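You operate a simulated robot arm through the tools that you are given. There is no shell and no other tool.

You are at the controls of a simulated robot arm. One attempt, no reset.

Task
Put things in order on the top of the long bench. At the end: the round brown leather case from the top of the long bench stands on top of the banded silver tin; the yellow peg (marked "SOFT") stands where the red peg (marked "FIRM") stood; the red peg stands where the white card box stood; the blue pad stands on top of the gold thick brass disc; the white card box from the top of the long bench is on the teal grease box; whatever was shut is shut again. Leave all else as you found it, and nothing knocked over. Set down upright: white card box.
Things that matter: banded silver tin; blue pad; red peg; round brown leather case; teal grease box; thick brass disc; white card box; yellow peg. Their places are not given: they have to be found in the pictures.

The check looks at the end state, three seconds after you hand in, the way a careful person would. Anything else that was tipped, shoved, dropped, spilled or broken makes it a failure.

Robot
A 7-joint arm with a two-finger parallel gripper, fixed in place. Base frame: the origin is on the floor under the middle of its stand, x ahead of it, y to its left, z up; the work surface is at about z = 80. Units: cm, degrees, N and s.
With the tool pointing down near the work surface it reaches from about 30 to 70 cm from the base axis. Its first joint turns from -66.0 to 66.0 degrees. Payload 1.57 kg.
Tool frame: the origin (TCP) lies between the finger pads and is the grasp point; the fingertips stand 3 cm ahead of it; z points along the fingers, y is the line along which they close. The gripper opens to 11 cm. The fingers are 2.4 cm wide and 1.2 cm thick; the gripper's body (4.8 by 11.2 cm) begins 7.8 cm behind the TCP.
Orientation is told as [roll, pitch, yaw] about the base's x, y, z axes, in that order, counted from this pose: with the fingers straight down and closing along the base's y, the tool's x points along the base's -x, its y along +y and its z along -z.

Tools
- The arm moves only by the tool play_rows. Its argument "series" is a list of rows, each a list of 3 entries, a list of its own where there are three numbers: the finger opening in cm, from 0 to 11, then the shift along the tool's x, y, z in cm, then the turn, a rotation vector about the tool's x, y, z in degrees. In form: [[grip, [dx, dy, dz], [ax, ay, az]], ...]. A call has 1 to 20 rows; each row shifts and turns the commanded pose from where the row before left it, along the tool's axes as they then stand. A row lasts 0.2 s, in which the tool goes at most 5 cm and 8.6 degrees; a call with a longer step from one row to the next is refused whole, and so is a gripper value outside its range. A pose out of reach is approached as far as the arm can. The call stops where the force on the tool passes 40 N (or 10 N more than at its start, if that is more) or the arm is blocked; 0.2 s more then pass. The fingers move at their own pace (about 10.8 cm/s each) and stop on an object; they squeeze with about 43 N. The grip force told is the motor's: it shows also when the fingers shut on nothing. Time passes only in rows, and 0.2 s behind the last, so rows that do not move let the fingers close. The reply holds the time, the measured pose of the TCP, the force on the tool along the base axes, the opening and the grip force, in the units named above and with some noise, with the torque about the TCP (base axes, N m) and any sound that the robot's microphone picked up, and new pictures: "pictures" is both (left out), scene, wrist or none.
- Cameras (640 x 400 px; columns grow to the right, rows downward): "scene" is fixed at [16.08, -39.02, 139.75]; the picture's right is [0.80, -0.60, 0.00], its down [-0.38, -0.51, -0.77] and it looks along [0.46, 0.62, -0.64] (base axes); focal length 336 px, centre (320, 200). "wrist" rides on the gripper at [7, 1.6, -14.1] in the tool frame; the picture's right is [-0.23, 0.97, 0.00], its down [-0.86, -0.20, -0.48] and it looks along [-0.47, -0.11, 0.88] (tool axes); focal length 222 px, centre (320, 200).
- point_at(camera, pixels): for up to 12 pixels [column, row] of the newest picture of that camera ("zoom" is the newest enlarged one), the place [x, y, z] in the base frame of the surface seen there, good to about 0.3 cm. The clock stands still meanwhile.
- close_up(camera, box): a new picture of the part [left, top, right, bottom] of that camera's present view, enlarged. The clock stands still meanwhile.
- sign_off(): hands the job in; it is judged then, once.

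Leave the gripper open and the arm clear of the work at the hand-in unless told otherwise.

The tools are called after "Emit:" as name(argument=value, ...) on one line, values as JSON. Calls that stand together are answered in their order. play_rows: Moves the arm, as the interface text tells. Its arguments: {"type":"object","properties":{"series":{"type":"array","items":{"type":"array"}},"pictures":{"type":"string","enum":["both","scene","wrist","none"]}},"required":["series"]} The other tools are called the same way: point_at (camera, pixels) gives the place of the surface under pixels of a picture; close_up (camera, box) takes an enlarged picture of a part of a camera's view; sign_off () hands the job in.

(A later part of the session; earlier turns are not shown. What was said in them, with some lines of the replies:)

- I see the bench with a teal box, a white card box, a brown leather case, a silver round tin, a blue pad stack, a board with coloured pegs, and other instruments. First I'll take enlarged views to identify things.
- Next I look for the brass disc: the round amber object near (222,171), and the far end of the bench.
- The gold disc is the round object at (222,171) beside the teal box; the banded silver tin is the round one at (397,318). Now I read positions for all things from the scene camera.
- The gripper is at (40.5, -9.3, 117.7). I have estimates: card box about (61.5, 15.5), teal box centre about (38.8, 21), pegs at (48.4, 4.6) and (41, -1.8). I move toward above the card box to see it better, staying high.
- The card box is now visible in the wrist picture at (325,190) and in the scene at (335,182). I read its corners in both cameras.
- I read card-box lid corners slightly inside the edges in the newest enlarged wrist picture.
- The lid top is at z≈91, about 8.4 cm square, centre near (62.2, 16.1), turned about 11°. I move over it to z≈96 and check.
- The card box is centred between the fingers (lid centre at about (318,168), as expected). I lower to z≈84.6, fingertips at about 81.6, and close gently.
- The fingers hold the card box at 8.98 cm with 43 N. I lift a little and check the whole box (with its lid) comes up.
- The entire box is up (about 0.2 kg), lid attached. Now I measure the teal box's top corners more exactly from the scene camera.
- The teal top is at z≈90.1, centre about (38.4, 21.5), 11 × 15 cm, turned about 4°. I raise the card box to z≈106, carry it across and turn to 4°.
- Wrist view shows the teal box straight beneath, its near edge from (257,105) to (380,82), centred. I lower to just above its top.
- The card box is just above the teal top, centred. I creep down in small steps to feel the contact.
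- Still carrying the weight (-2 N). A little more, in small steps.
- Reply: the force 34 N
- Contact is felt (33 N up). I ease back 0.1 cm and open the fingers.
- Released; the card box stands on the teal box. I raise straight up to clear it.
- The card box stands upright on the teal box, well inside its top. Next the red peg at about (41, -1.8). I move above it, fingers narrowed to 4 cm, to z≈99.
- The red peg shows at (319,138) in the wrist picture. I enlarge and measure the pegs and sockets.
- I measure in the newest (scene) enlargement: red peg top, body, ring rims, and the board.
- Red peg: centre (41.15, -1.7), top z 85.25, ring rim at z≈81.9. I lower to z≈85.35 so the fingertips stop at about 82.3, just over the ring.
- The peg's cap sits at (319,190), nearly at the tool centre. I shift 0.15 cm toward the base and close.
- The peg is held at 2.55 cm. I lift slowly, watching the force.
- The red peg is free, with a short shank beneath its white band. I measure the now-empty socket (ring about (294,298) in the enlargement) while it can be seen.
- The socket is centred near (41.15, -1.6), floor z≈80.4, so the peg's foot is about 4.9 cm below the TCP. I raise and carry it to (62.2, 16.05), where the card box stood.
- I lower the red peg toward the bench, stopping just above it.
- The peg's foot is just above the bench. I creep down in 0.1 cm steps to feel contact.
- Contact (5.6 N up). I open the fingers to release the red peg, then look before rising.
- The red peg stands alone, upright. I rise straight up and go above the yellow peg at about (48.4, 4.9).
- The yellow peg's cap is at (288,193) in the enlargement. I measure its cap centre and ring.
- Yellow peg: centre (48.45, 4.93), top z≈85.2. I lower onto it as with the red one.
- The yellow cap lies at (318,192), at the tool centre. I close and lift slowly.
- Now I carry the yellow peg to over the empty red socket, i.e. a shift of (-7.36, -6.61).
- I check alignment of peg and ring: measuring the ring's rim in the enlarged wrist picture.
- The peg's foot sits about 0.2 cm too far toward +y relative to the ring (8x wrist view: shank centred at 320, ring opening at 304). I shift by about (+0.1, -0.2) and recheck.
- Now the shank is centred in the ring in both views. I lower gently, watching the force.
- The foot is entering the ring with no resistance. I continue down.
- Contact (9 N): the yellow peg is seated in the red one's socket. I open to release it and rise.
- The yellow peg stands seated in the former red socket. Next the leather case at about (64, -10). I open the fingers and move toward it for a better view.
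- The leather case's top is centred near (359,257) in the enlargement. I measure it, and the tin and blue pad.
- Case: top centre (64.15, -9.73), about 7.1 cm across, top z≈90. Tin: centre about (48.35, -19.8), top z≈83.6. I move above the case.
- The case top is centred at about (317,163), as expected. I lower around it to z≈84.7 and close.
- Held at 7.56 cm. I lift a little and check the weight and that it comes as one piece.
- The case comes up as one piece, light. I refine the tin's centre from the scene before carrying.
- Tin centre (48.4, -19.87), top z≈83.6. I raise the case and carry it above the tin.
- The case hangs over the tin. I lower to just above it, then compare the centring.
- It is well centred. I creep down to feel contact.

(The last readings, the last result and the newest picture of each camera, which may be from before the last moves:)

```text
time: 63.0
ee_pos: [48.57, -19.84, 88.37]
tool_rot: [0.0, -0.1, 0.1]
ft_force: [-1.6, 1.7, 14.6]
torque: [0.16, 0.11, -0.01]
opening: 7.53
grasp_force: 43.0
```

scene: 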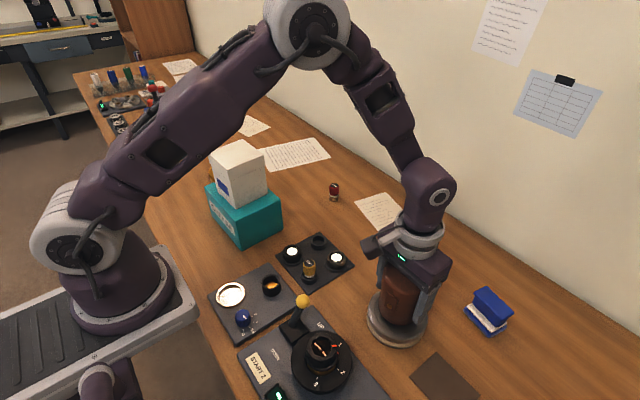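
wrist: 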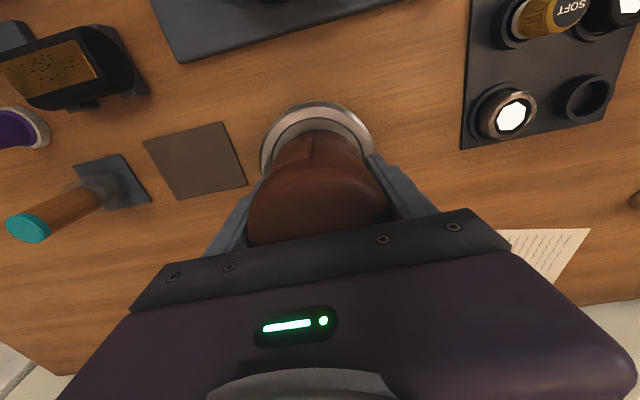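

Contact at 88.35 (14.6 N). I open slowly to release the case and look.

Emit:
play_rows(series=[[6, [0, 0, -0.05], [0, 0, 0]], [7.7, [0, 0, 0], [0, 0, 0]], [8.2, [0, 0, 0], [0, 0, 0]], [9.5, [0, 0, 0], [0, 0, 0]], [11, [0, 0, 0], [0, 0, 0]], [11, [0, 0, 0], [0, 0, 0]]])

Emit:
close_up(camera="scene", box=[345, 230, 465, 355])

```text
time: 64.4
ee_pos: [48.46, -19.78, 88.42]
tool_rot: [0.0, 0.1, 0.0]
ft_force: [-0.5, 0.0, 0.5]
torque: [0.01, 0.03, -0.01]
opening: 10.98
grasp_force: 0.1
```

scene: 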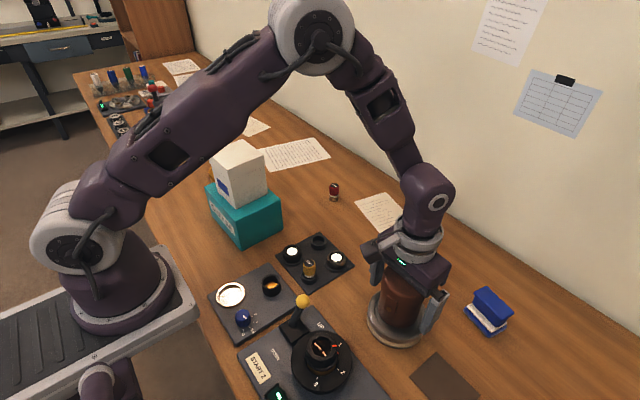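
wrist: 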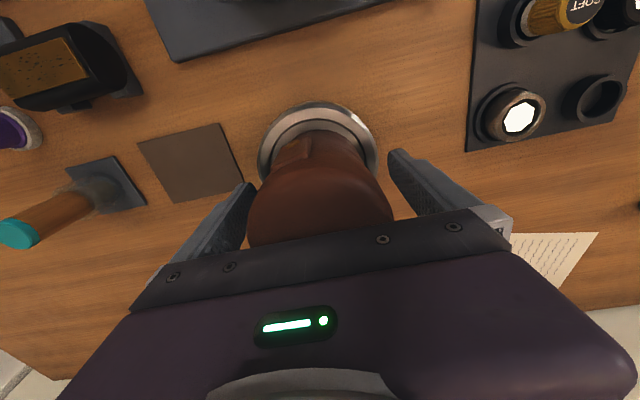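

```text
3.20 times, centred on (405, 292) of scene
```

zoom: 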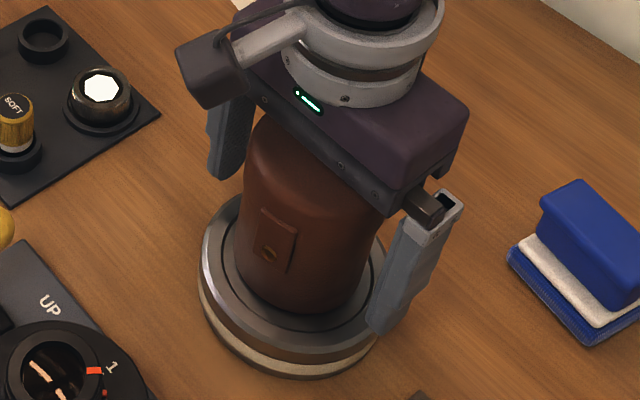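

The case stands on the tin, centred. I rise straight up and then move toward the blue pad for a closer look.

Emit:
play_rows(series=[[11, [0, 0, -2], [0, 0, 0]], [11, [0, 0, -3.5], [0, 0, 0]], [11, [0, 0, -4.5], [0, 0, 0]], [11, [0, 0, -4.5], [0, 0, 0]], [11, [0, 0, -2.5], [0, 0, 0]], [11, [-1.8, -2.5, 0], [0, 0, 0]], [11, [-2.4, -3.2, 0], [0, 0, 0]], [11, [-2.0, -2.5, 0], [0, 0, 0]], [11, [0, 0, 0], [0, 0, 0]]])

Emit:
close_up(camera="wrist", box=[240, 110, 400, 230])

Emit:
close_up(camera="scene", box=[450, 270, 530, 350])

```text
time: 66.4
ee_pos: [54.61, -27.99, 105.33]
tool_rot: [-0.1, 0.0, 0.2]
ft_force: [0.3, -0.7, 0.2]
torque: [-0.01, -0.04, -0.01]
opening: 11.01
grasp_force: 0.0
```

scene: 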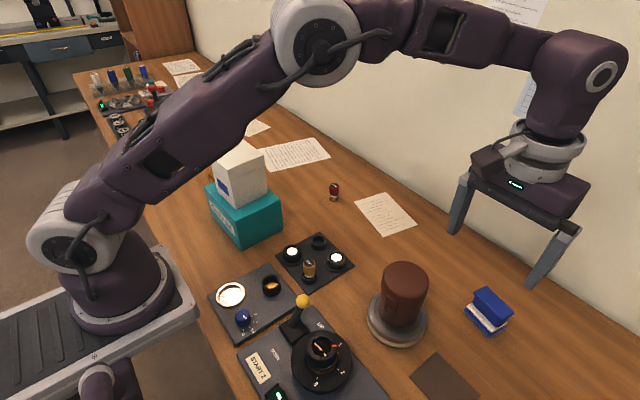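
wrist: 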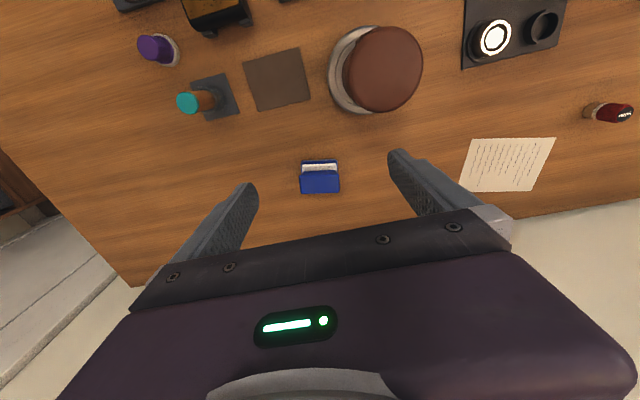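

```text
3.33 times, centred on (320, 170) of wrist
```

zoom: 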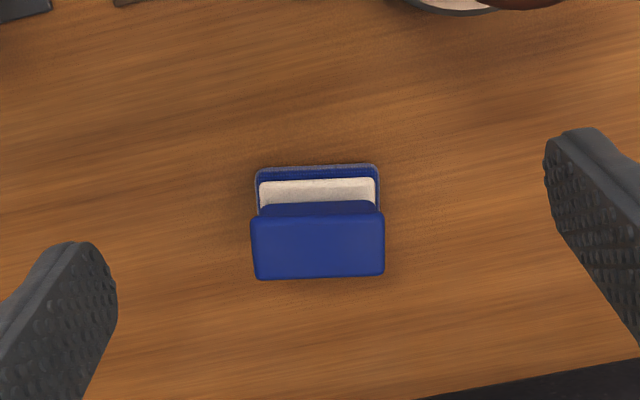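

```text
5.00 times, centred on (490, 310) of scene
```

zoom: 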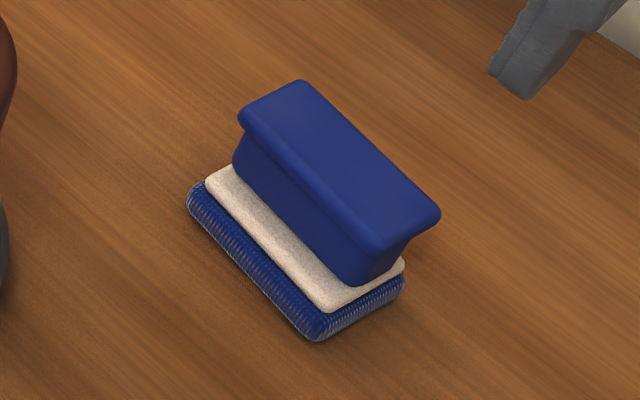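

The blue pad has a blue base, white felt and a blue handle. I measure its corners.

Emit:
point_at(camera="zoom", pixels=[[246, 115], [300, 86], [432, 212], [378, 242], [340, 165], [192, 205], [318, 332], [398, 285], [230, 150], [360, 275], [215, 185], [325, 300]])

Emit:
point_at(camera="wrist", pixels=[[301, 177], [339, 176], [339, 192], [303, 193], [320, 184], [304, 163], [337, 162], [305, 171], [336, 170]])

```text
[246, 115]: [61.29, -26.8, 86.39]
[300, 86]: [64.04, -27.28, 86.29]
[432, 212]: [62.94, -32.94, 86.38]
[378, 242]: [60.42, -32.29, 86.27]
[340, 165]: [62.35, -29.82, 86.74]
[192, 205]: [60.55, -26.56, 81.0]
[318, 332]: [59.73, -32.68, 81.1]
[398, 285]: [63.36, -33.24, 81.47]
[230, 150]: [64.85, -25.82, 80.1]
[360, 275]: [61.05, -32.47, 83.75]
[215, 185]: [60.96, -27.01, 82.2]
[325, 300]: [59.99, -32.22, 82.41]
```

```text
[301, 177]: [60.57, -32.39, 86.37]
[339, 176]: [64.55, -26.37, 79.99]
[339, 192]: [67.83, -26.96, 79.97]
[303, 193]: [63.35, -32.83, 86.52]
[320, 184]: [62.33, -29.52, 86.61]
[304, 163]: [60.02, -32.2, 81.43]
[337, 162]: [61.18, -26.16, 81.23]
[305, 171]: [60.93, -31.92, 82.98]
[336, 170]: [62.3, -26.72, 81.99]
```

The pad: handle top centre (62.17, -29.83), z≈86.5, about 5.7 cm long nearly along y, turned about -10°. I turn the gripper to -10° and go above it with the fingers 8.5 cm apart.

Emit:
play_rows(series=[[10, [0, 0, 0], [0, 0, 5]], [9, [0, 0, 0], [0, 0, 5]], [8.5, [-2.0, -0.13, 2.5], [0, 0, 0]], [8.5, [-3.0, -0.18, 2.5], [0, 0, 0]], [8.5, [-2.0, -0.13, 2.5], [0, 0, 0]], [8.5, [-0.8, -0.05, 2.0], [0, 0, 0]], [8.5, [0, 0, 0], [0, 0, 0]]])

Emit:
close_up(camera="wrist", box=[240, 110, 400, 230])

```text
time: 68.0
ee_pos: [61.31, -29.32, 96.67]
tool_rot: [0.0, 0.0, -10.0]
ft_force: [0.0, 1.4, -0.4]
torque: [0.02, 0.03, -0.02]
opening: 8.51
grasp_force: 0.1
out of reach, approached as far as the arm can: row 5
```

scene: 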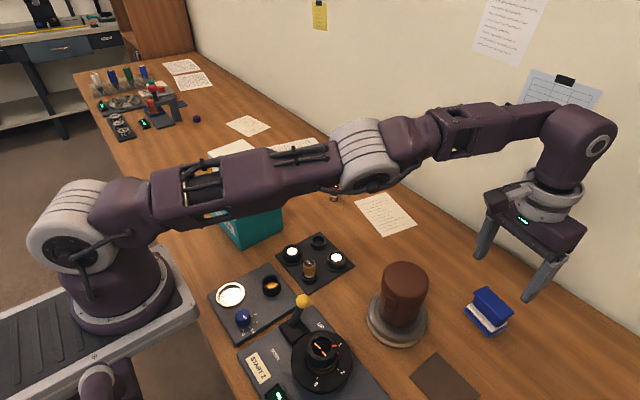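
wrist: 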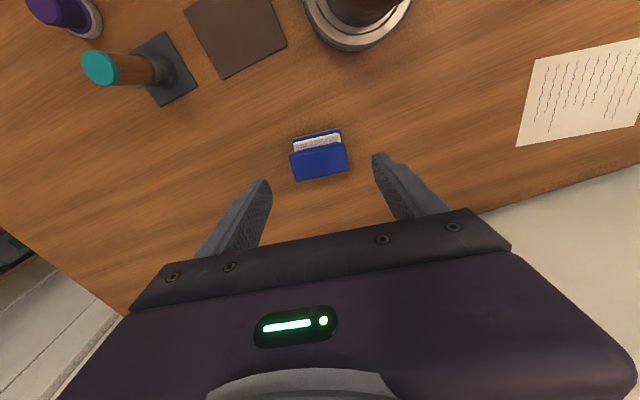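

```text
3.33 times, centred on (320, 170) of wrist
```

zoom: 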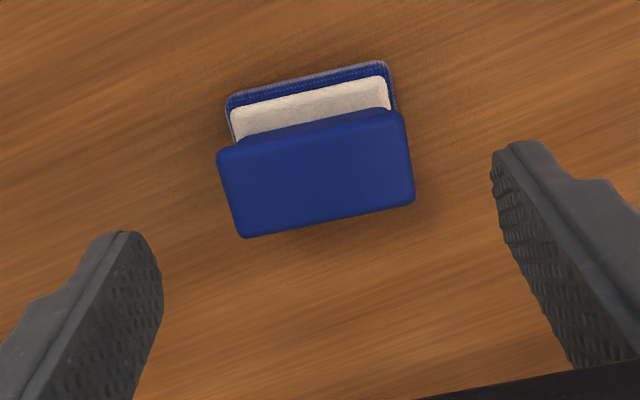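

The arm reached its limit at that height (0.9 cm short); lower down it reaches farther. I lower to z≈92.5, then shift to the pad's centre.

Emit:
play_rows(series=[[8.5, [0, -0.1, 2], [0, 0, 0]], [8.5, [0, -0.28, 2.1], [0, 0, 0]], [8.5, [-0.5, 0, 0.2], [0, 0, 0]], [8.5, [-0.45, 0, 0.2], [0, 0, 0]], [8.5, [0, 0, 0], [0, 0, 0]]])

Emit:
close_up(camera="wrist", box=[240, 110, 400, 230])

```text
time: 69.2
ee_pos: [61.85, -29.47, 92.1]
tool_rot: [0.0, -0.1, -10.0]
ft_force: [-0.4, -0.1, -0.6]
torque: [0.01, 0.03, 0.01]
opening: 8.51
grasp_force: 0.0
out of reach, approached as far as the arm can: row 3, 4
```

scene: 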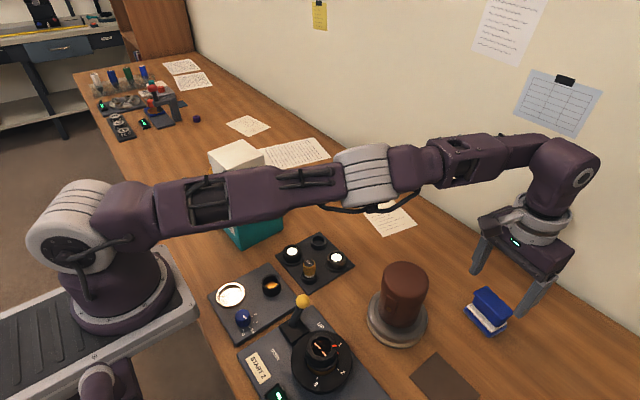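
wrist: 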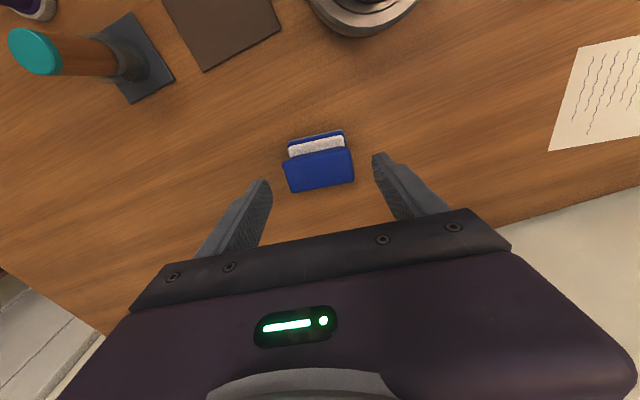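

```text
3.33 times, centred on (320, 170) of wrist
```

zoom: 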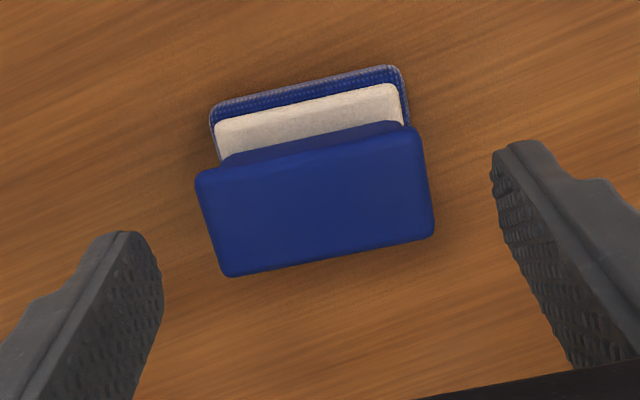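

At z=92 the arm is still 0.3 cm short, but lower reach is greater, and the fingers already straddle the pad's ends (pad centre at (318.6,170)). I lower to z≈86.2, nudging outward.

Emit:
play_rows(series=[[8.5, [0, -0.25, 1.2], [0, 0, 0]], [8.5, [0, 0, 1.5], [0, 0, 0]], [8.5, [0, 0, 1.5], [0, 0, 0]], [8.5, [0, 0, 1.0], [0, 0, 0]], [8.5, [0, 0, 0.6], [0, 0, 0]], [8.5, [-0.15, 0, 0.1], [0, 0, 0]], [8.5, [-0.15, 0, 0], [0, 0, 0]], [8.5, [0, 0, 0], [0, 0, 0]]])

Emit:
close_up(camera="scene", box=[450, 250, 560, 350])

```text
time: 71.0
ee_pos: [62.09, -29.98, 86.2]
tool_rot: [0.0, -0.1, -10.0]
ft_force: [-1.2, -0.6, 0.2]
torque: [-0.05, 0.01, 0.0]
opening: 8.49
grasp_force: 0.0
```

scene: 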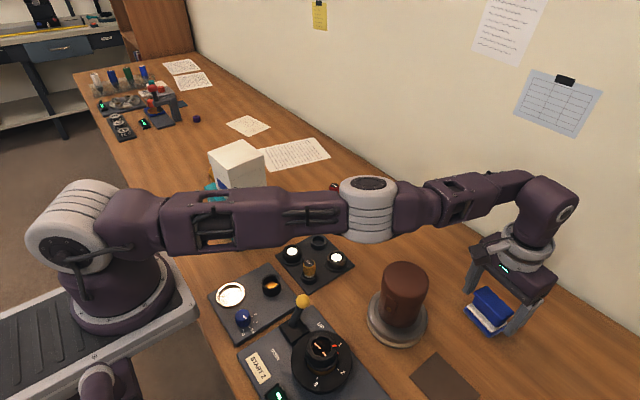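
wrist: 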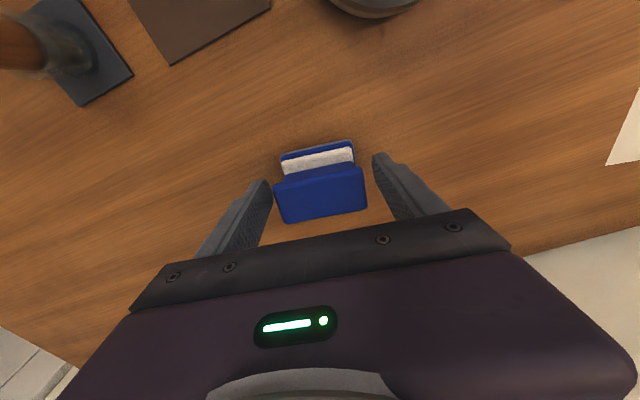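

```text
4.00 times, centred on (505, 300) of scene
```

zoom: 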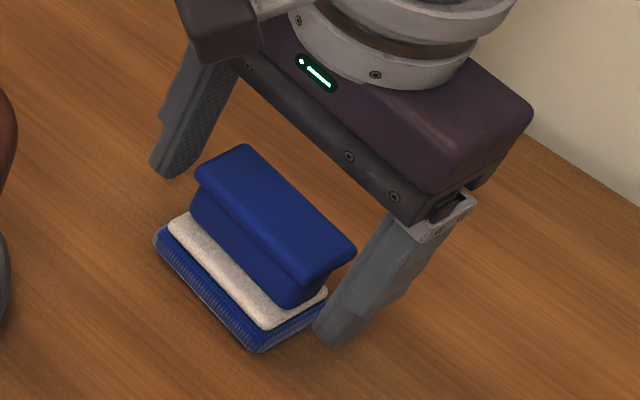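

The pad lies centred between the fingers (handle centre about (321,195)). I close on the handle's ends.

Emit:
play_rows(series=[[7, [0, 0, 0], [0, 0, 0]], [6, [0, 0, 0], [0, 0, 0]], [5, [0, 0, 0], [0, 0, 0]], [4.5, [0, 0, 0], [0, 0, 0]], [4.5, [0, 0, 0], [0, 0, 0]]])

Emit:
close_up(camera="scene", box=[450, 250, 560, 350])

```text
time: 72.2
ee_pos: [62.06, -29.86, 86.23]
tool_rot: [0.1, -0.1, -9.9]
ft_force: [-0.2, 0.0, 1.0]
torque: [0.05, 0.02, -0.03]
opening: 6.47
grasp_force: 42.8
```

scene: 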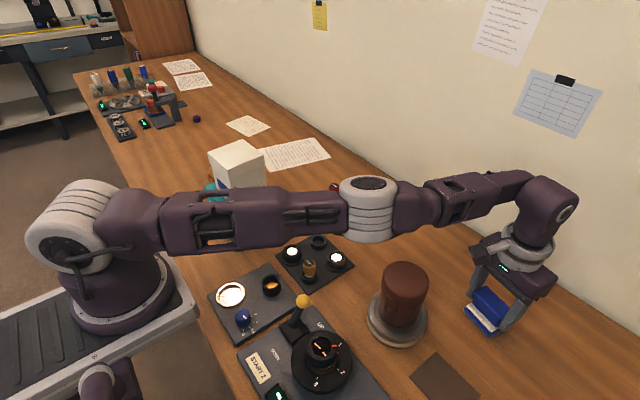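
wrist: 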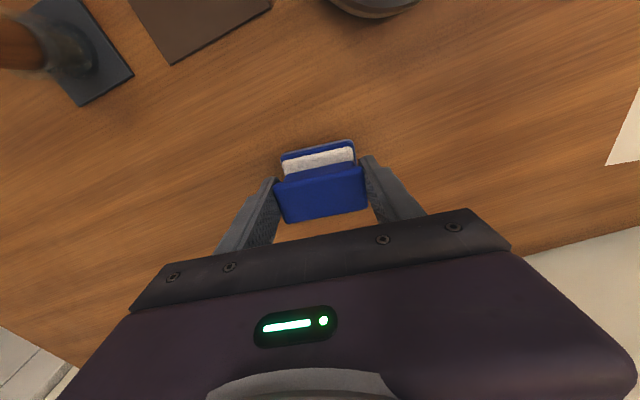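

```text
4.00 times, centred on (505, 300) of scene
```

zoom: 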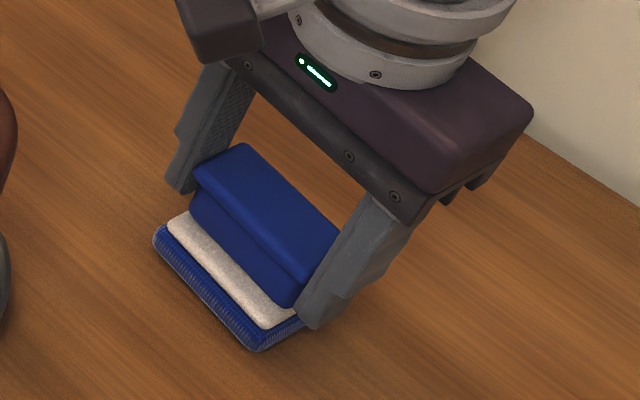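

Held at 6.47 cm. I lift, drawing slightly toward the base so as to stay in reach.

Emit:
play_rows(series=[[4.5, [0, 0, -0.4], [0, 0, 0]], [4.5, [0.1, 0, -0.7], [0, 0, 0]], [4.5, [0.3, 0, -1.2], [0, 0, 0]], [4.5, [0.5, 0, -1.5], [0, 0, 0]], [4.5, [0, 0, 0], [0, 0, 0]]])

Emit:
close_up(camera="scene", box=[450, 240, 560, 350])

```text
time: 73.4
ee_pos: [61.1, -29.76, 90.03]
tool_rot: [-0.1, 0.1, -10.0]
ft_force: [-0.6, -0.5, -0.7]
torque: [-0.01, -0.01, -0.01]
opening: 6.5
grasp_force: 42.9
```

scene: 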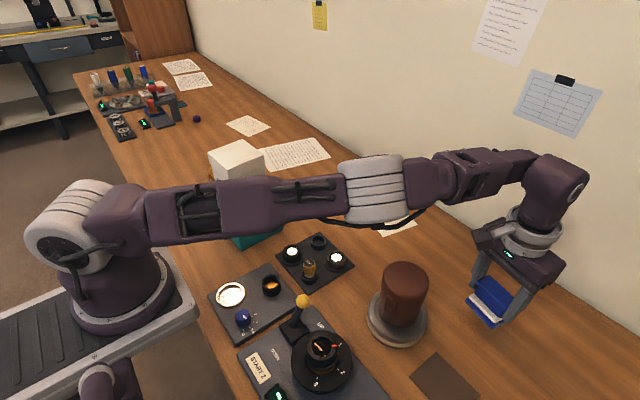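
wrist: 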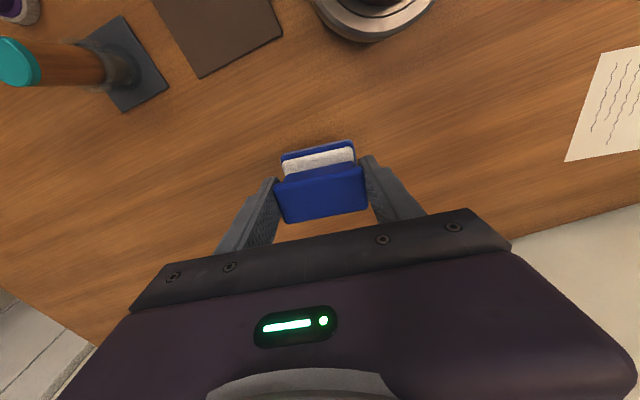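

```text
3.64 times, centred on (505, 295) of scene
```

zoom: 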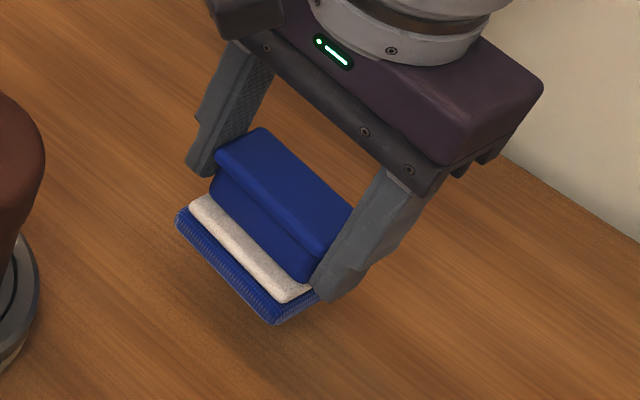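

The pad is firmly held. I raise it to z≈105 while drawing in a little (keeping away from the case), then up to z≈113 toward (50, -20).

Emit:
play_rows(series=[[4.5, [0.77, 0.23, -2.5], [0, 0, 0]], [4.5, [0.77, 0.23, -3.2], [0, 0, 0]], [4.5, [0.77, 0.23, -3.4], [0, 0, 0]], [4.5, [0.77, 0.23, -3.4], [0, 0, 0]], [4.5, [0.78, 0.22, -3], [0, 0, 0]], [4.5, [2.2, 1.64, -2], [0, 0, 0]], [4.5, [2.2, 1.64, -2], [0, 0, 0]], [4.5, [2.2, 1.64, -2], [0, 0, 0]], [4.5, [2.18, 1.65, -2], [0, 0, 0]], [4.5, [0, 0, 0], [0, 0, 0]]])

```text
time: 75.6
ee_pos: [49.84, -20.1, 113.46]
tool_rot: [0.0, 0.0, -9.9]
ft_force: [-0.8, 0.0, -0.5]
torque: [0.03, -0.02, 0.0]
opening: 6.49
grasp_force: 42.5
```

scene: 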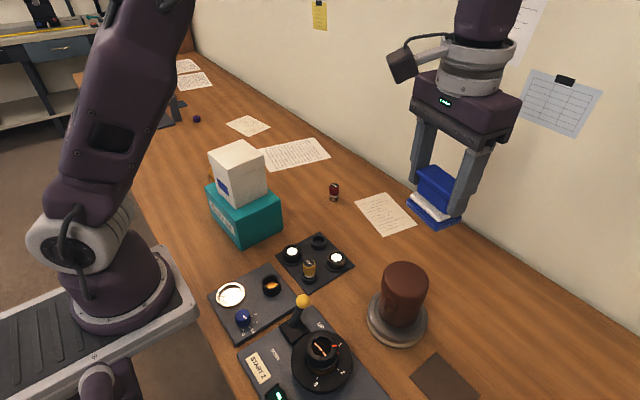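
wrist: 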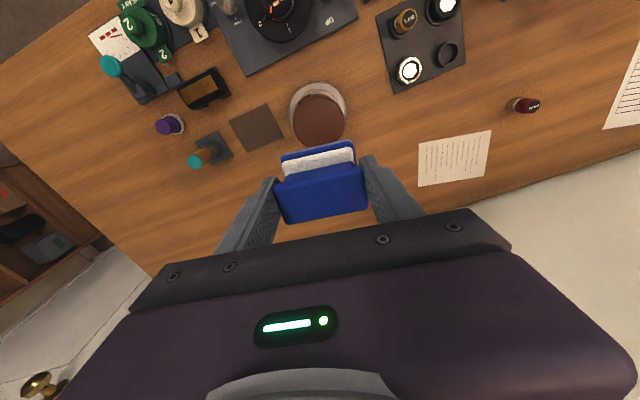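

Held and clear. I turn to about +30° and sweep at z≈113 toward (44, 38), near the brass disc.

Emit:
play_rows(series=[[4.5, [0, 0, 0], [0, 0, -8]], [4.5, [0, 0, 0], [0, 0, -8]], [4.5, [0, 0, 0], [0, 0, -8]], [4.5, [0, 0, 0], [0, 0, -8]], [4.5, [0, 0, 0], [0, 0, -8]], [4.5, [-0.9, 2.0, 0], [0, 0, 0]], [4.5, [-1.6, 3.5, 0], [0, 0, 0]], [4.5, [-1.85, 4.1, 0], [0, 0, 0]], [4.5, [-1.85, 4.1, 0], [0, 0, 0]], [4.5, [-1.85, 4.1, 0], [0, 0, 0]], [4.5, [-1.85, 4.1, 0], [0, 0, 0]], [4.5, [-1.85, 4.1, 0], [0, 0, 0]], [4.5, [-1.85, 4.1, 0], [0, 0, 0]], [4.5, [-1.85, 4.1, 0], [0, 0, 0]], [4.5, [-1.85, 4.1, 0], [0, 0, 0]], [4.5, [-1.85, 4.1, 0], [0, 0, 0]], [4.5, [-1.85, 4.1, 0], [0, 0, 0]], [4.5, [-1.85, 4.1, 0], [0, 0, 0]], [4.5, [-1.0, 2.5, 0], [0, 0, 0]], [4.5, [0, 0, 0], [0, 0, 0]]])

Emit:
close_up(camera="wrist", box=[240, 90, 400, 220])

```text
time: 79.8
ee_pos: [44.21, 38.05, 113.51]
tool_rot: [0.0, 0.1, 30.1]
ft_force: [0.2, 0.0, -0.1]
torque: [0.04, 0.0, -0.02]
opening: 6.48
grasp_force: 43.0
```

scene: 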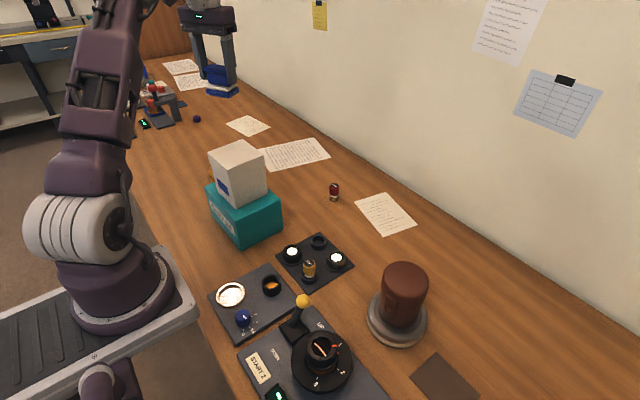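
wrist: 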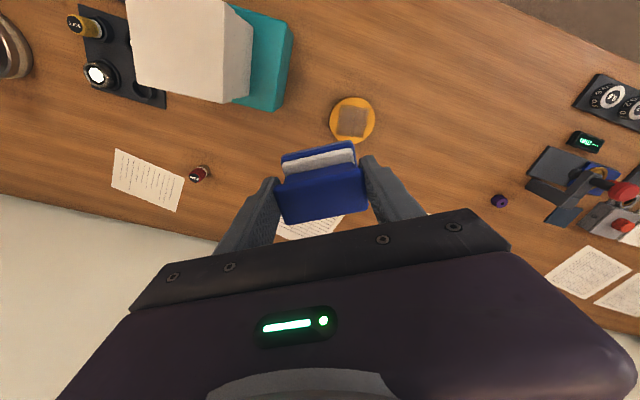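

```text
3.08 times, centred on (320, 155) of wrist
```

zoom: 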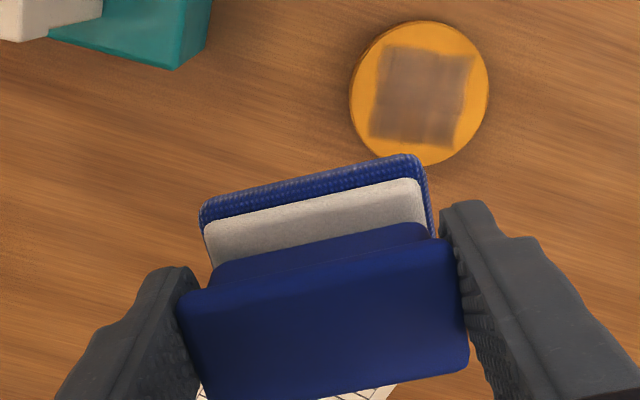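

The gold disc is fully visible at (352,120) in the wrist picture. I measure its edges and centre.

Emit:
point_at(camera="zoom", pixels=[[420, 92], [358, 95], [484, 85], [420, 28], [422, 155], [375, 45], [470, 45], [375, 135], [465, 140], [380, 60], [460, 130]])

Emit:
close_up(camera="wrist", box=[320, 85, 390, 150])

```text
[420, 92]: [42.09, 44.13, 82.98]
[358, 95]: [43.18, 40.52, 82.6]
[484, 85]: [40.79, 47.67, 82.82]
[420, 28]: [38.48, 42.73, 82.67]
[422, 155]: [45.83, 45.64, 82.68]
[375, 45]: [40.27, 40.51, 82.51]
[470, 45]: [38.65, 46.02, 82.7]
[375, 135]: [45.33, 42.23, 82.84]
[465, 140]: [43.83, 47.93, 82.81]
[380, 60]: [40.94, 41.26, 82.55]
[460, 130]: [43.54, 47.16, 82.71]
```

```text
6.15 times, centred on (355, 118) of wrist
```

zoom: 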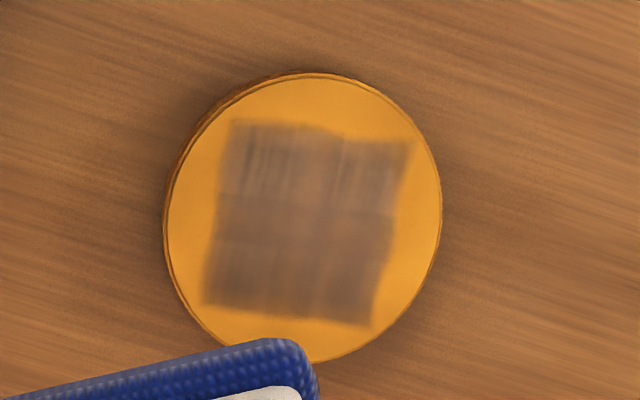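

Disc centre (42.05, 44.15), about 8.1 cm across, top z≈82.75. I move over it and lower to z≈91.

Emit:
play_rows(series=[[4.5, [-0.4, 2.12, 0], [0, 0, 0]], [4.5, [-0.4, 2.12, 0], [0, 0, 0]], [4.5, [-0.38, 2.12, 0], [0, 0, 0]], [4.5, [0, 0, 2.5], [0, 0, 0]], [4.5, [0, 0, 4], [0, 0, 0]], [4.5, [0, 0, 4], [0, 0, 0]], [4.5, [0, 0, 4], [0, 0, 0]], [4.5, [0, 0, 3.5], [0, 0, 0]], [4.5, [0, 0, 2.5], [0, 0, 0]], [4.5, [0, 0, 1.5], [0, 0, 0]], [4.5, [0, 0, 0], [0, 0, 0]], [4.5, [0, 0, 0], [0, 0, 0]]])

Emit:
close_up(camera="wrist", box=[240, 100, 400, 220])

Emit:
close_up(camera="scene", box=[170, 90, 270, 190])

```text
time: 82.4
ee_pos: [41.99, 42.99, 91.6]
tool_rot: [0.0, 0.0, 30.0]
ft_force: [0.4, 0.0, -0.6]
torque: [-0.01, -0.02, -0.04]
opening: 6.49
grasp_force: 43.1
out of reach, approached as far as the arm can: row 3
```

scene: 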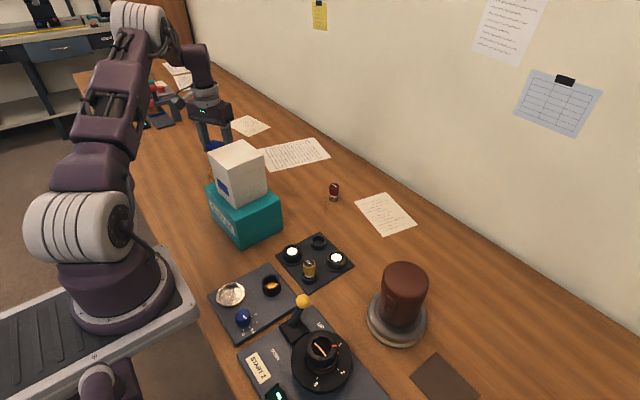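
wrist: 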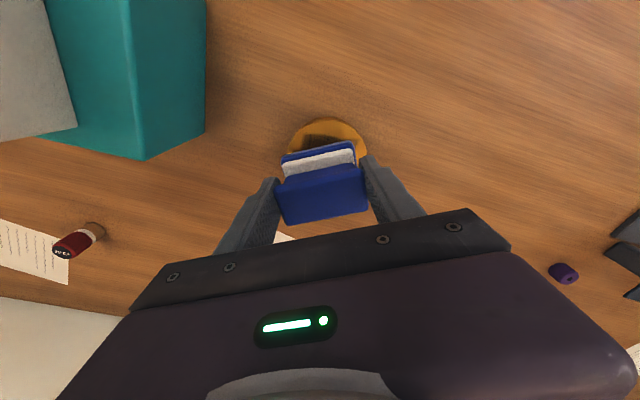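

```text
3.33 times, centred on (320, 160) of wrist
```

zoom: 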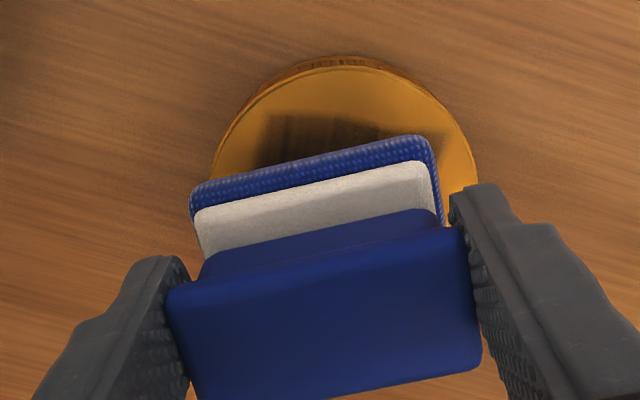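

```text
4.00 times, centred on (220, 140) of scene
```

zoom: 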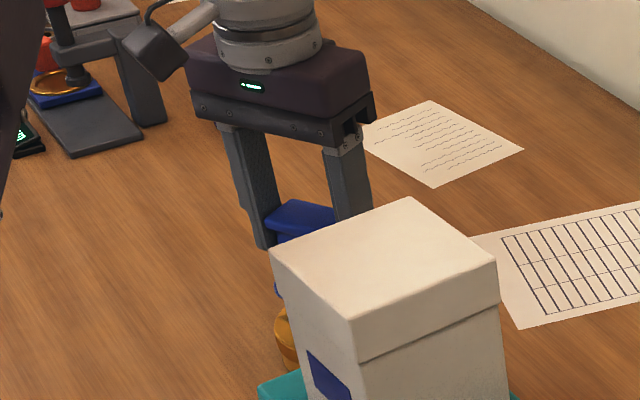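

The arm was limited at the higher z; now lower it can reach. I shift the remaining (0.06, 1.16) and recheck the centring.

Emit:
play_rows(series=[[4.5, [-0.3, 0.5, 0], [0, 0, 0]], [4.5, [-0.33, 0.47, 0.3], [0, 0, 0]], [4.5, [0, 0, 0.5], [0, 0, 0]], [4.5, [0, 0, 0], [0, 0, 0]]])

Emit:
close_up(camera="wrist", box=[240, 100, 400, 220])

```text
time: 83.4
ee_pos: [41.94, 44.22, 90.74]
tool_rot: [-0.1, 0.0, 30.0]
ft_force: [-0.3, 0.5, -0.8]
torque: [-0.01, 0.0, -0.01]
opening: 6.47
grasp_force: 43.1
```

scene: 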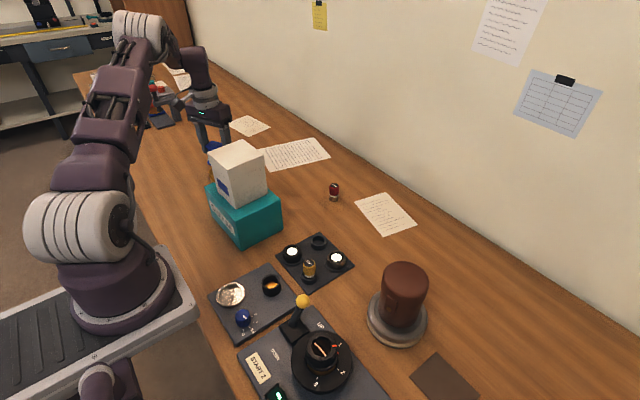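
wrist: 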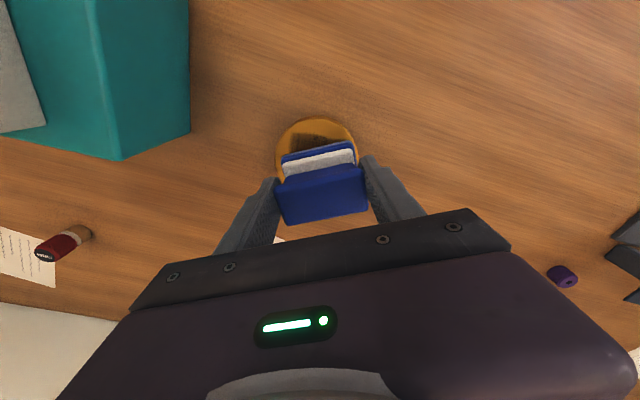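

```text
3.33 times, centred on (320, 160) of wrist
```

zoom: 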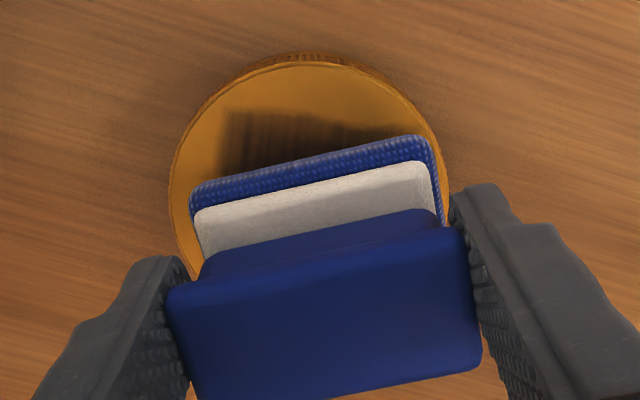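

Slightly off by about 0.2 cm. I correct by (tool) +0.1, -0.2 and lower to just above the disc.

Emit:
play_rows(series=[[4.5, [0.1, -0.2, 0.3], [0, 0, 0]], [4.5, [0, 0, 0.5], [0, 0, 0]], [4.5, [0, 0, 0.4], [0, 0, 0]], [4.5, [0, 0, 0.1], [0, 0, 0]], [4.5, [0, 0, 0], [0, 0, 0]]])

Emit:
close_up(camera="wrist", box=[240, 100, 400, 220])

```text
time: 84.6
ee_pos: [41.73, 44.11, 89.45]
tool_rot: [0.1, 0.0, 29.9]
ft_force: [-0.4, 0.7, 0.3]
torque: [0.0, 0.04, -0.01]
opening: 6.48
grasp_force: 43.2
```

scene: 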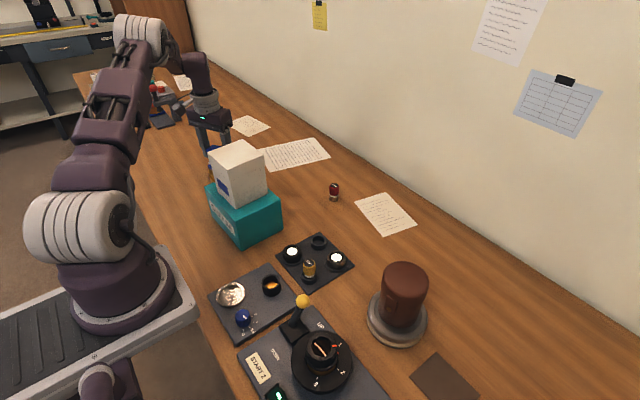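
wrist: 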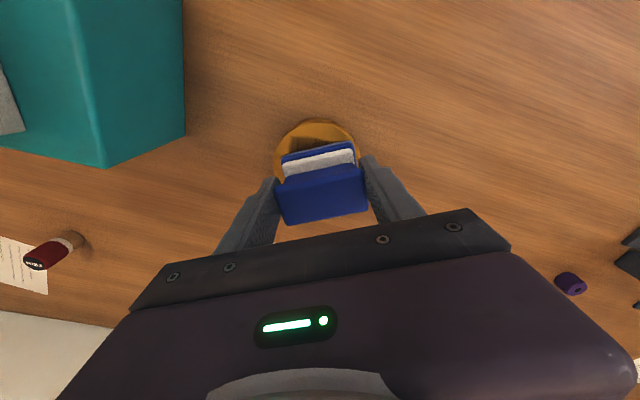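

```text
3.33 times, centred on (320, 160) of wrist
```

zoom: 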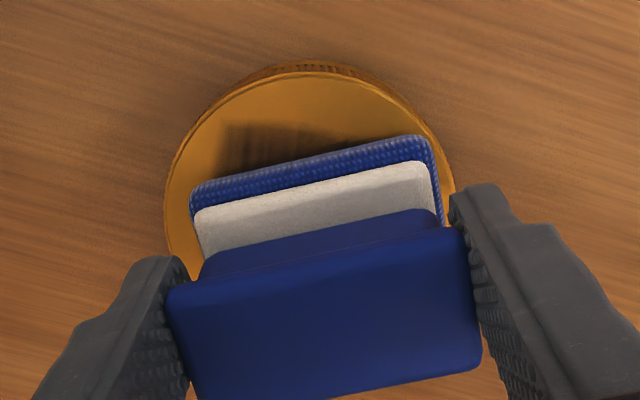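

Nearly centred. A last small trim of (tool) -0.1, -0.12, then I creep down to feel contact.

Emit:
play_rows(series=[[4.5, [-0.1, -0.12, 0], [0, 0, 0]], [4.5, [0, 0, 0.1], [0, 0, 0]], [4.5, [0, 0, 0.1], [0, 0, 0]], [4.5, [0, 0, 0], [0, 0, 0]]], pictures="none")

```text
time: 85.6
ee_pos: [42.18, 44.09, 89.19]
tool_rot: [0.0, 0.0, 30.1]
ft_force: [0.0, -0.2, 0.3]
torque: [0.02, 0.0, -0.01]
opening: 6.48
grasp_force: 42.9
```

Emit:
play_rows(series=[[4.5, [0, 0, 0.1], [0, 0, 0]], [4.5, [0, 0, 0.1], [0, 0, 0]], [4.5, [0, 0, 0], [0, 0, 0]]], pictures="none")

```text
time: 86.4
ee_pos: [42.09, 44.08, 88.99]
tool_rot: [0.0, 0.0, 30.0]
ft_force: [0.1, 0.0, -0.3]
torque: [0.0, 0.02, -0.01]
opening: 6.49
grasp_force: 42.9
```

Emit:
play_rows(series=[[4.5, [0, 0, 0.1], [0, 0, 0]], [4.5, [0, 0, 0], [0, 0, 0]]], pictures="none")

```text
time: 87.0
ee_pos: [42.17, 44.08, 89.09]
tool_rot: [0.0, 0.0, 30.1]
ft_force: [-1.1, -0.1, 3.9]
torque: [0.16, -0.01, 0.01]
opening: 6.49
grasp_force: 43.4
```

Contact is felt (3.9 N). I open the fingers slowly and look.

Emit:
play_rows(series=[[4.5, [0, 0, 0.04], [0, 0, 0]], [6.6, [0, 0, 0], [0, 0, 0]], [7.2, [0, 0, 0], [0, 0, 0]], [8, [0, 0, 0], [0, 0, 0]], [9, [0, 0, 0], [0, 0, 0]], [9, [0, 0, 0], [0, 0, 0]]])

Emit:
close_up(camera="wrist", box=[240, 100, 400, 220])

```text
time: 88.4
ee_pos: [42.14, 43.97, 88.91]
tool_rot: [-0.1, 0.0, 30.0]
ft_force: [0.6, -0.5, 0.0]
torque: [-0.03, 0.04, 0.02]
opening: 9.01
grasp_force: 0.1
```

scene: 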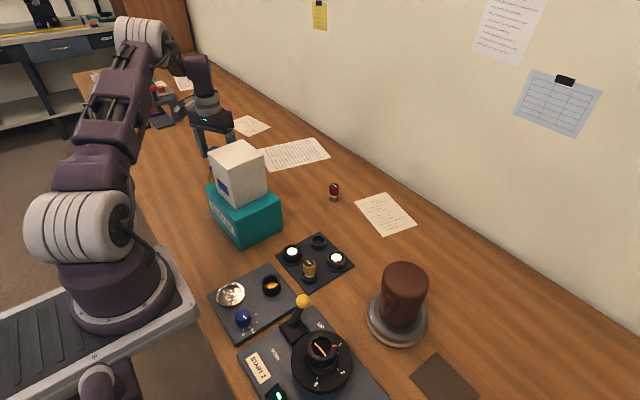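
wrist: 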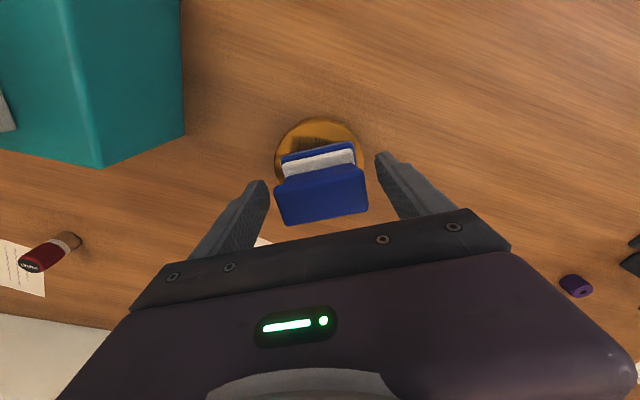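

```text
3.33 times, centred on (320, 160) of wrist
```

zoom: 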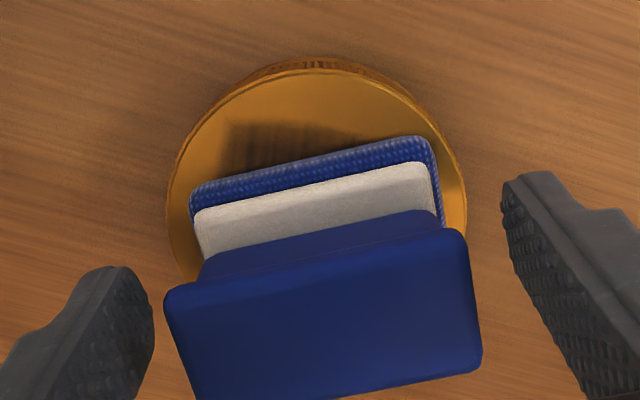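

The pad sits level on the disc. I rise straight up, then look at it.

Emit:
play_rows(series=[[9, [0, 0, -1.5], [0, 0, 0]], [9, [0, 0, -3], [0, 0, 0]], [9, [0, 0, -4], [0, 0, 0]], [9, [0, 0, -4], [0, 0, 0]], [9, [1, 0, -3.5], [0, 0, 0]], [9, [2, -1, -3.5], [0, 0, 0]], [9, [2, -1, -3.5], [0, 0, 0]], [9, [1.5, -1, -3], [0, 0, 0]], [9, [0, 0, 0], [0, 0, 0]]])

Emit:
close_up(camera="wrist", box=[270, 90, 430, 220])

```text
time: 90.4
ee_pos: [37.66, 37.95, 114.83]
tool_rot: [0.0, -0.1, 30.0]
ft_force: [0.7, -0.8, 1.3]
torque: [-0.01, 0.0, 0.03]
opening: 9.0
grasp_force: 0.0
```

scene: 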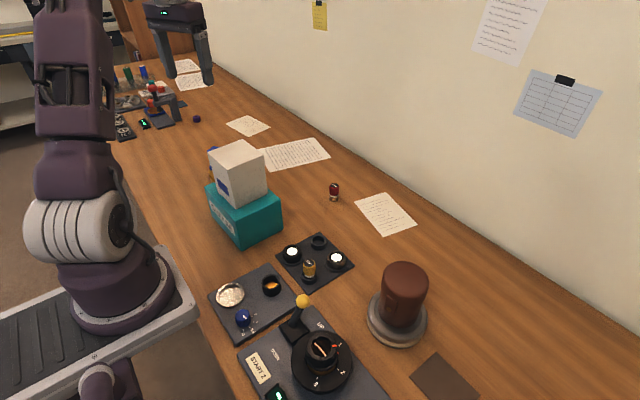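
wrist: 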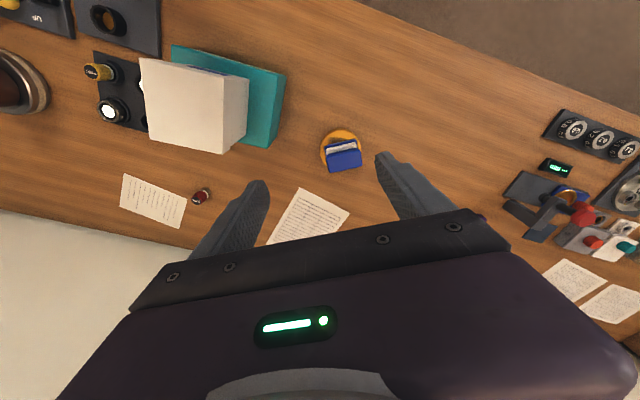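

```text
3.08 times, centred on (350, 155) of wrist
```

zoom: 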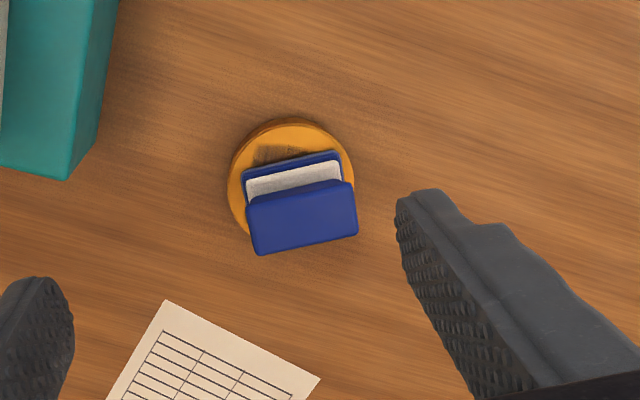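

All is set: pad on disc. I bring the arm back to its starting place, high over everything, and then inspect the whole bench.

Emit:
play_rows(series=[[10, [0, 0, -2.5], [0, 0, 0]], [11, [1.2, -2.4, -0.4], [0, 0, 0]], [11, [1.8, -3.6, 0], [0, 0, 0]], [11, [1.8, -3.6, 0], [0, 0, 0]], [11, [1.8, -3.6, 0], [0, 0, 0]], [11, [1.8, -3.6, 0], [0, 0, 0]], [11, [1.8, -3.6, 0], [0, 0, 0]], [11, [1.8, -3.6, 0], [0, 0, 0]], [11, [1.8, -3.6, 0], [0, 0, 0]], [11, [1.8, -3.6, 0], [0, 0, 0]], [11, [1.8, -3.6, 0], [0, 0, 0]], [11, [1.8, -3.6, 0], [0, 0, 0]], [11, [1.77, -3.9, 0], [0, 0, 0]], [11, [0, 0, 0], [0, 0, 7.5]], [11, [0, 0, 0], [0, 0, 7.5]], [11, [0, 0, 0], [0, 0, 7.5]], [11, [0, 0, 0], [0, 0, 7.5]], [11, [0, 0, 0], [0, 0, 0]]])

Emit:
close_up(camera="scene", box=[190, 120, 370, 300])

Emit:
close_up(camera="scene", box=[330, 170, 450, 360])

Emit:
point_at(camera="scene", pixels=[[334, 186], [334, 199], [309, 262], [397, 335], [404, 272]])

```text
time: 94.2
ee_pos: [41.03, -8.94, 117.79]
tool_rot: [0.0, 0.1, -0.1]
ft_force: [-0.3, -0.6, 0.4]
torque: [-0.03, -0.01, 0.01]
opening: 10.99
grasp_force: 0.1
```

scene: 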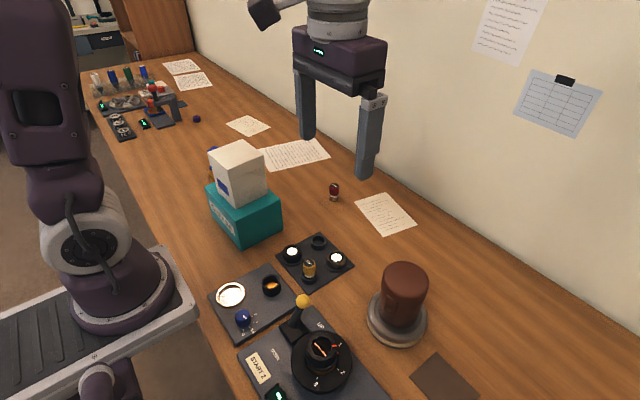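
wrist: 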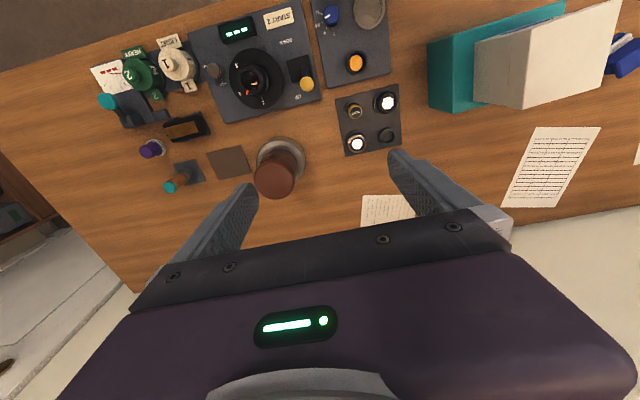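

```text
2.22 times, centred on (280, 210) of scene
```

zoom: 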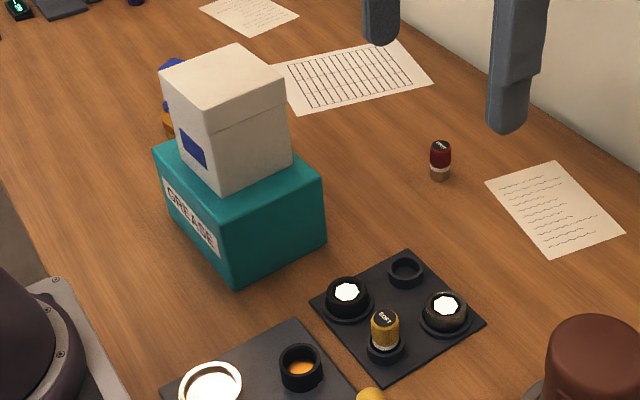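

```text
2.11 times, centred on (390, 265) of scene
```

zoom: 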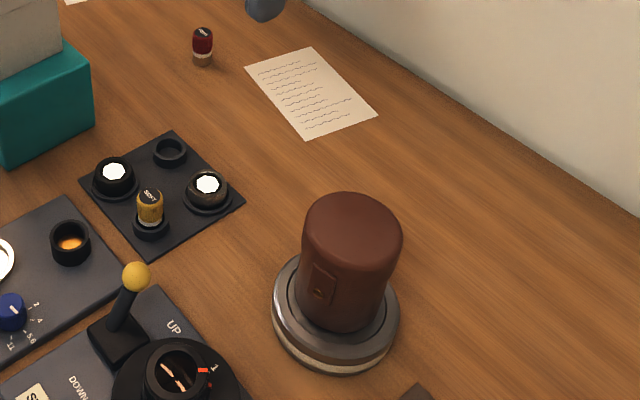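

```text
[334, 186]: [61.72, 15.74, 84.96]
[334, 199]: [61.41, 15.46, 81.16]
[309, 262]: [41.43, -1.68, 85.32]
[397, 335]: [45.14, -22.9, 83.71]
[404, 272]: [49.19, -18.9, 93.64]
```

Everything checks out:
- The card box is upright on the teal box.
- The red peg stands where the card box was, at about (62, 16).
- The yellow peg is in the former red socket.
- The leather case is on the banded tin.
- The blue pad is on the brass disc.

The papers and other tools have not moved, and I opened nothing that needed shutting. The gripper is open and the arm is clear, so I hand in.

Emit:
sign_off()

```text
The job is handed in.
```

The job is handed in, and every item on the list is where you asked for it. I checked the placements in the pictures and by feeling contact, but I haven't had the result of the final check.

- **White card box:** upright on top of the teal grease box, with its lid still on.
- **Red peg (FIRM):** standing on the bench where the card box stood, within about half a centimetre of that spot.
- **Yellow peg (SOFT):** seated in the socket the red peg came from.
- **Round brown leather case:** standing on the banded silver tin, close to centred.
- **Blue pad:** sitting level on the thick brass disc.

I opened nothing, so there was nothing to shut again. Nothing was knocked over, and the papers and the other tools look as they did at the start. The gripper is open and the arm is back near its starting place, clear of the work.
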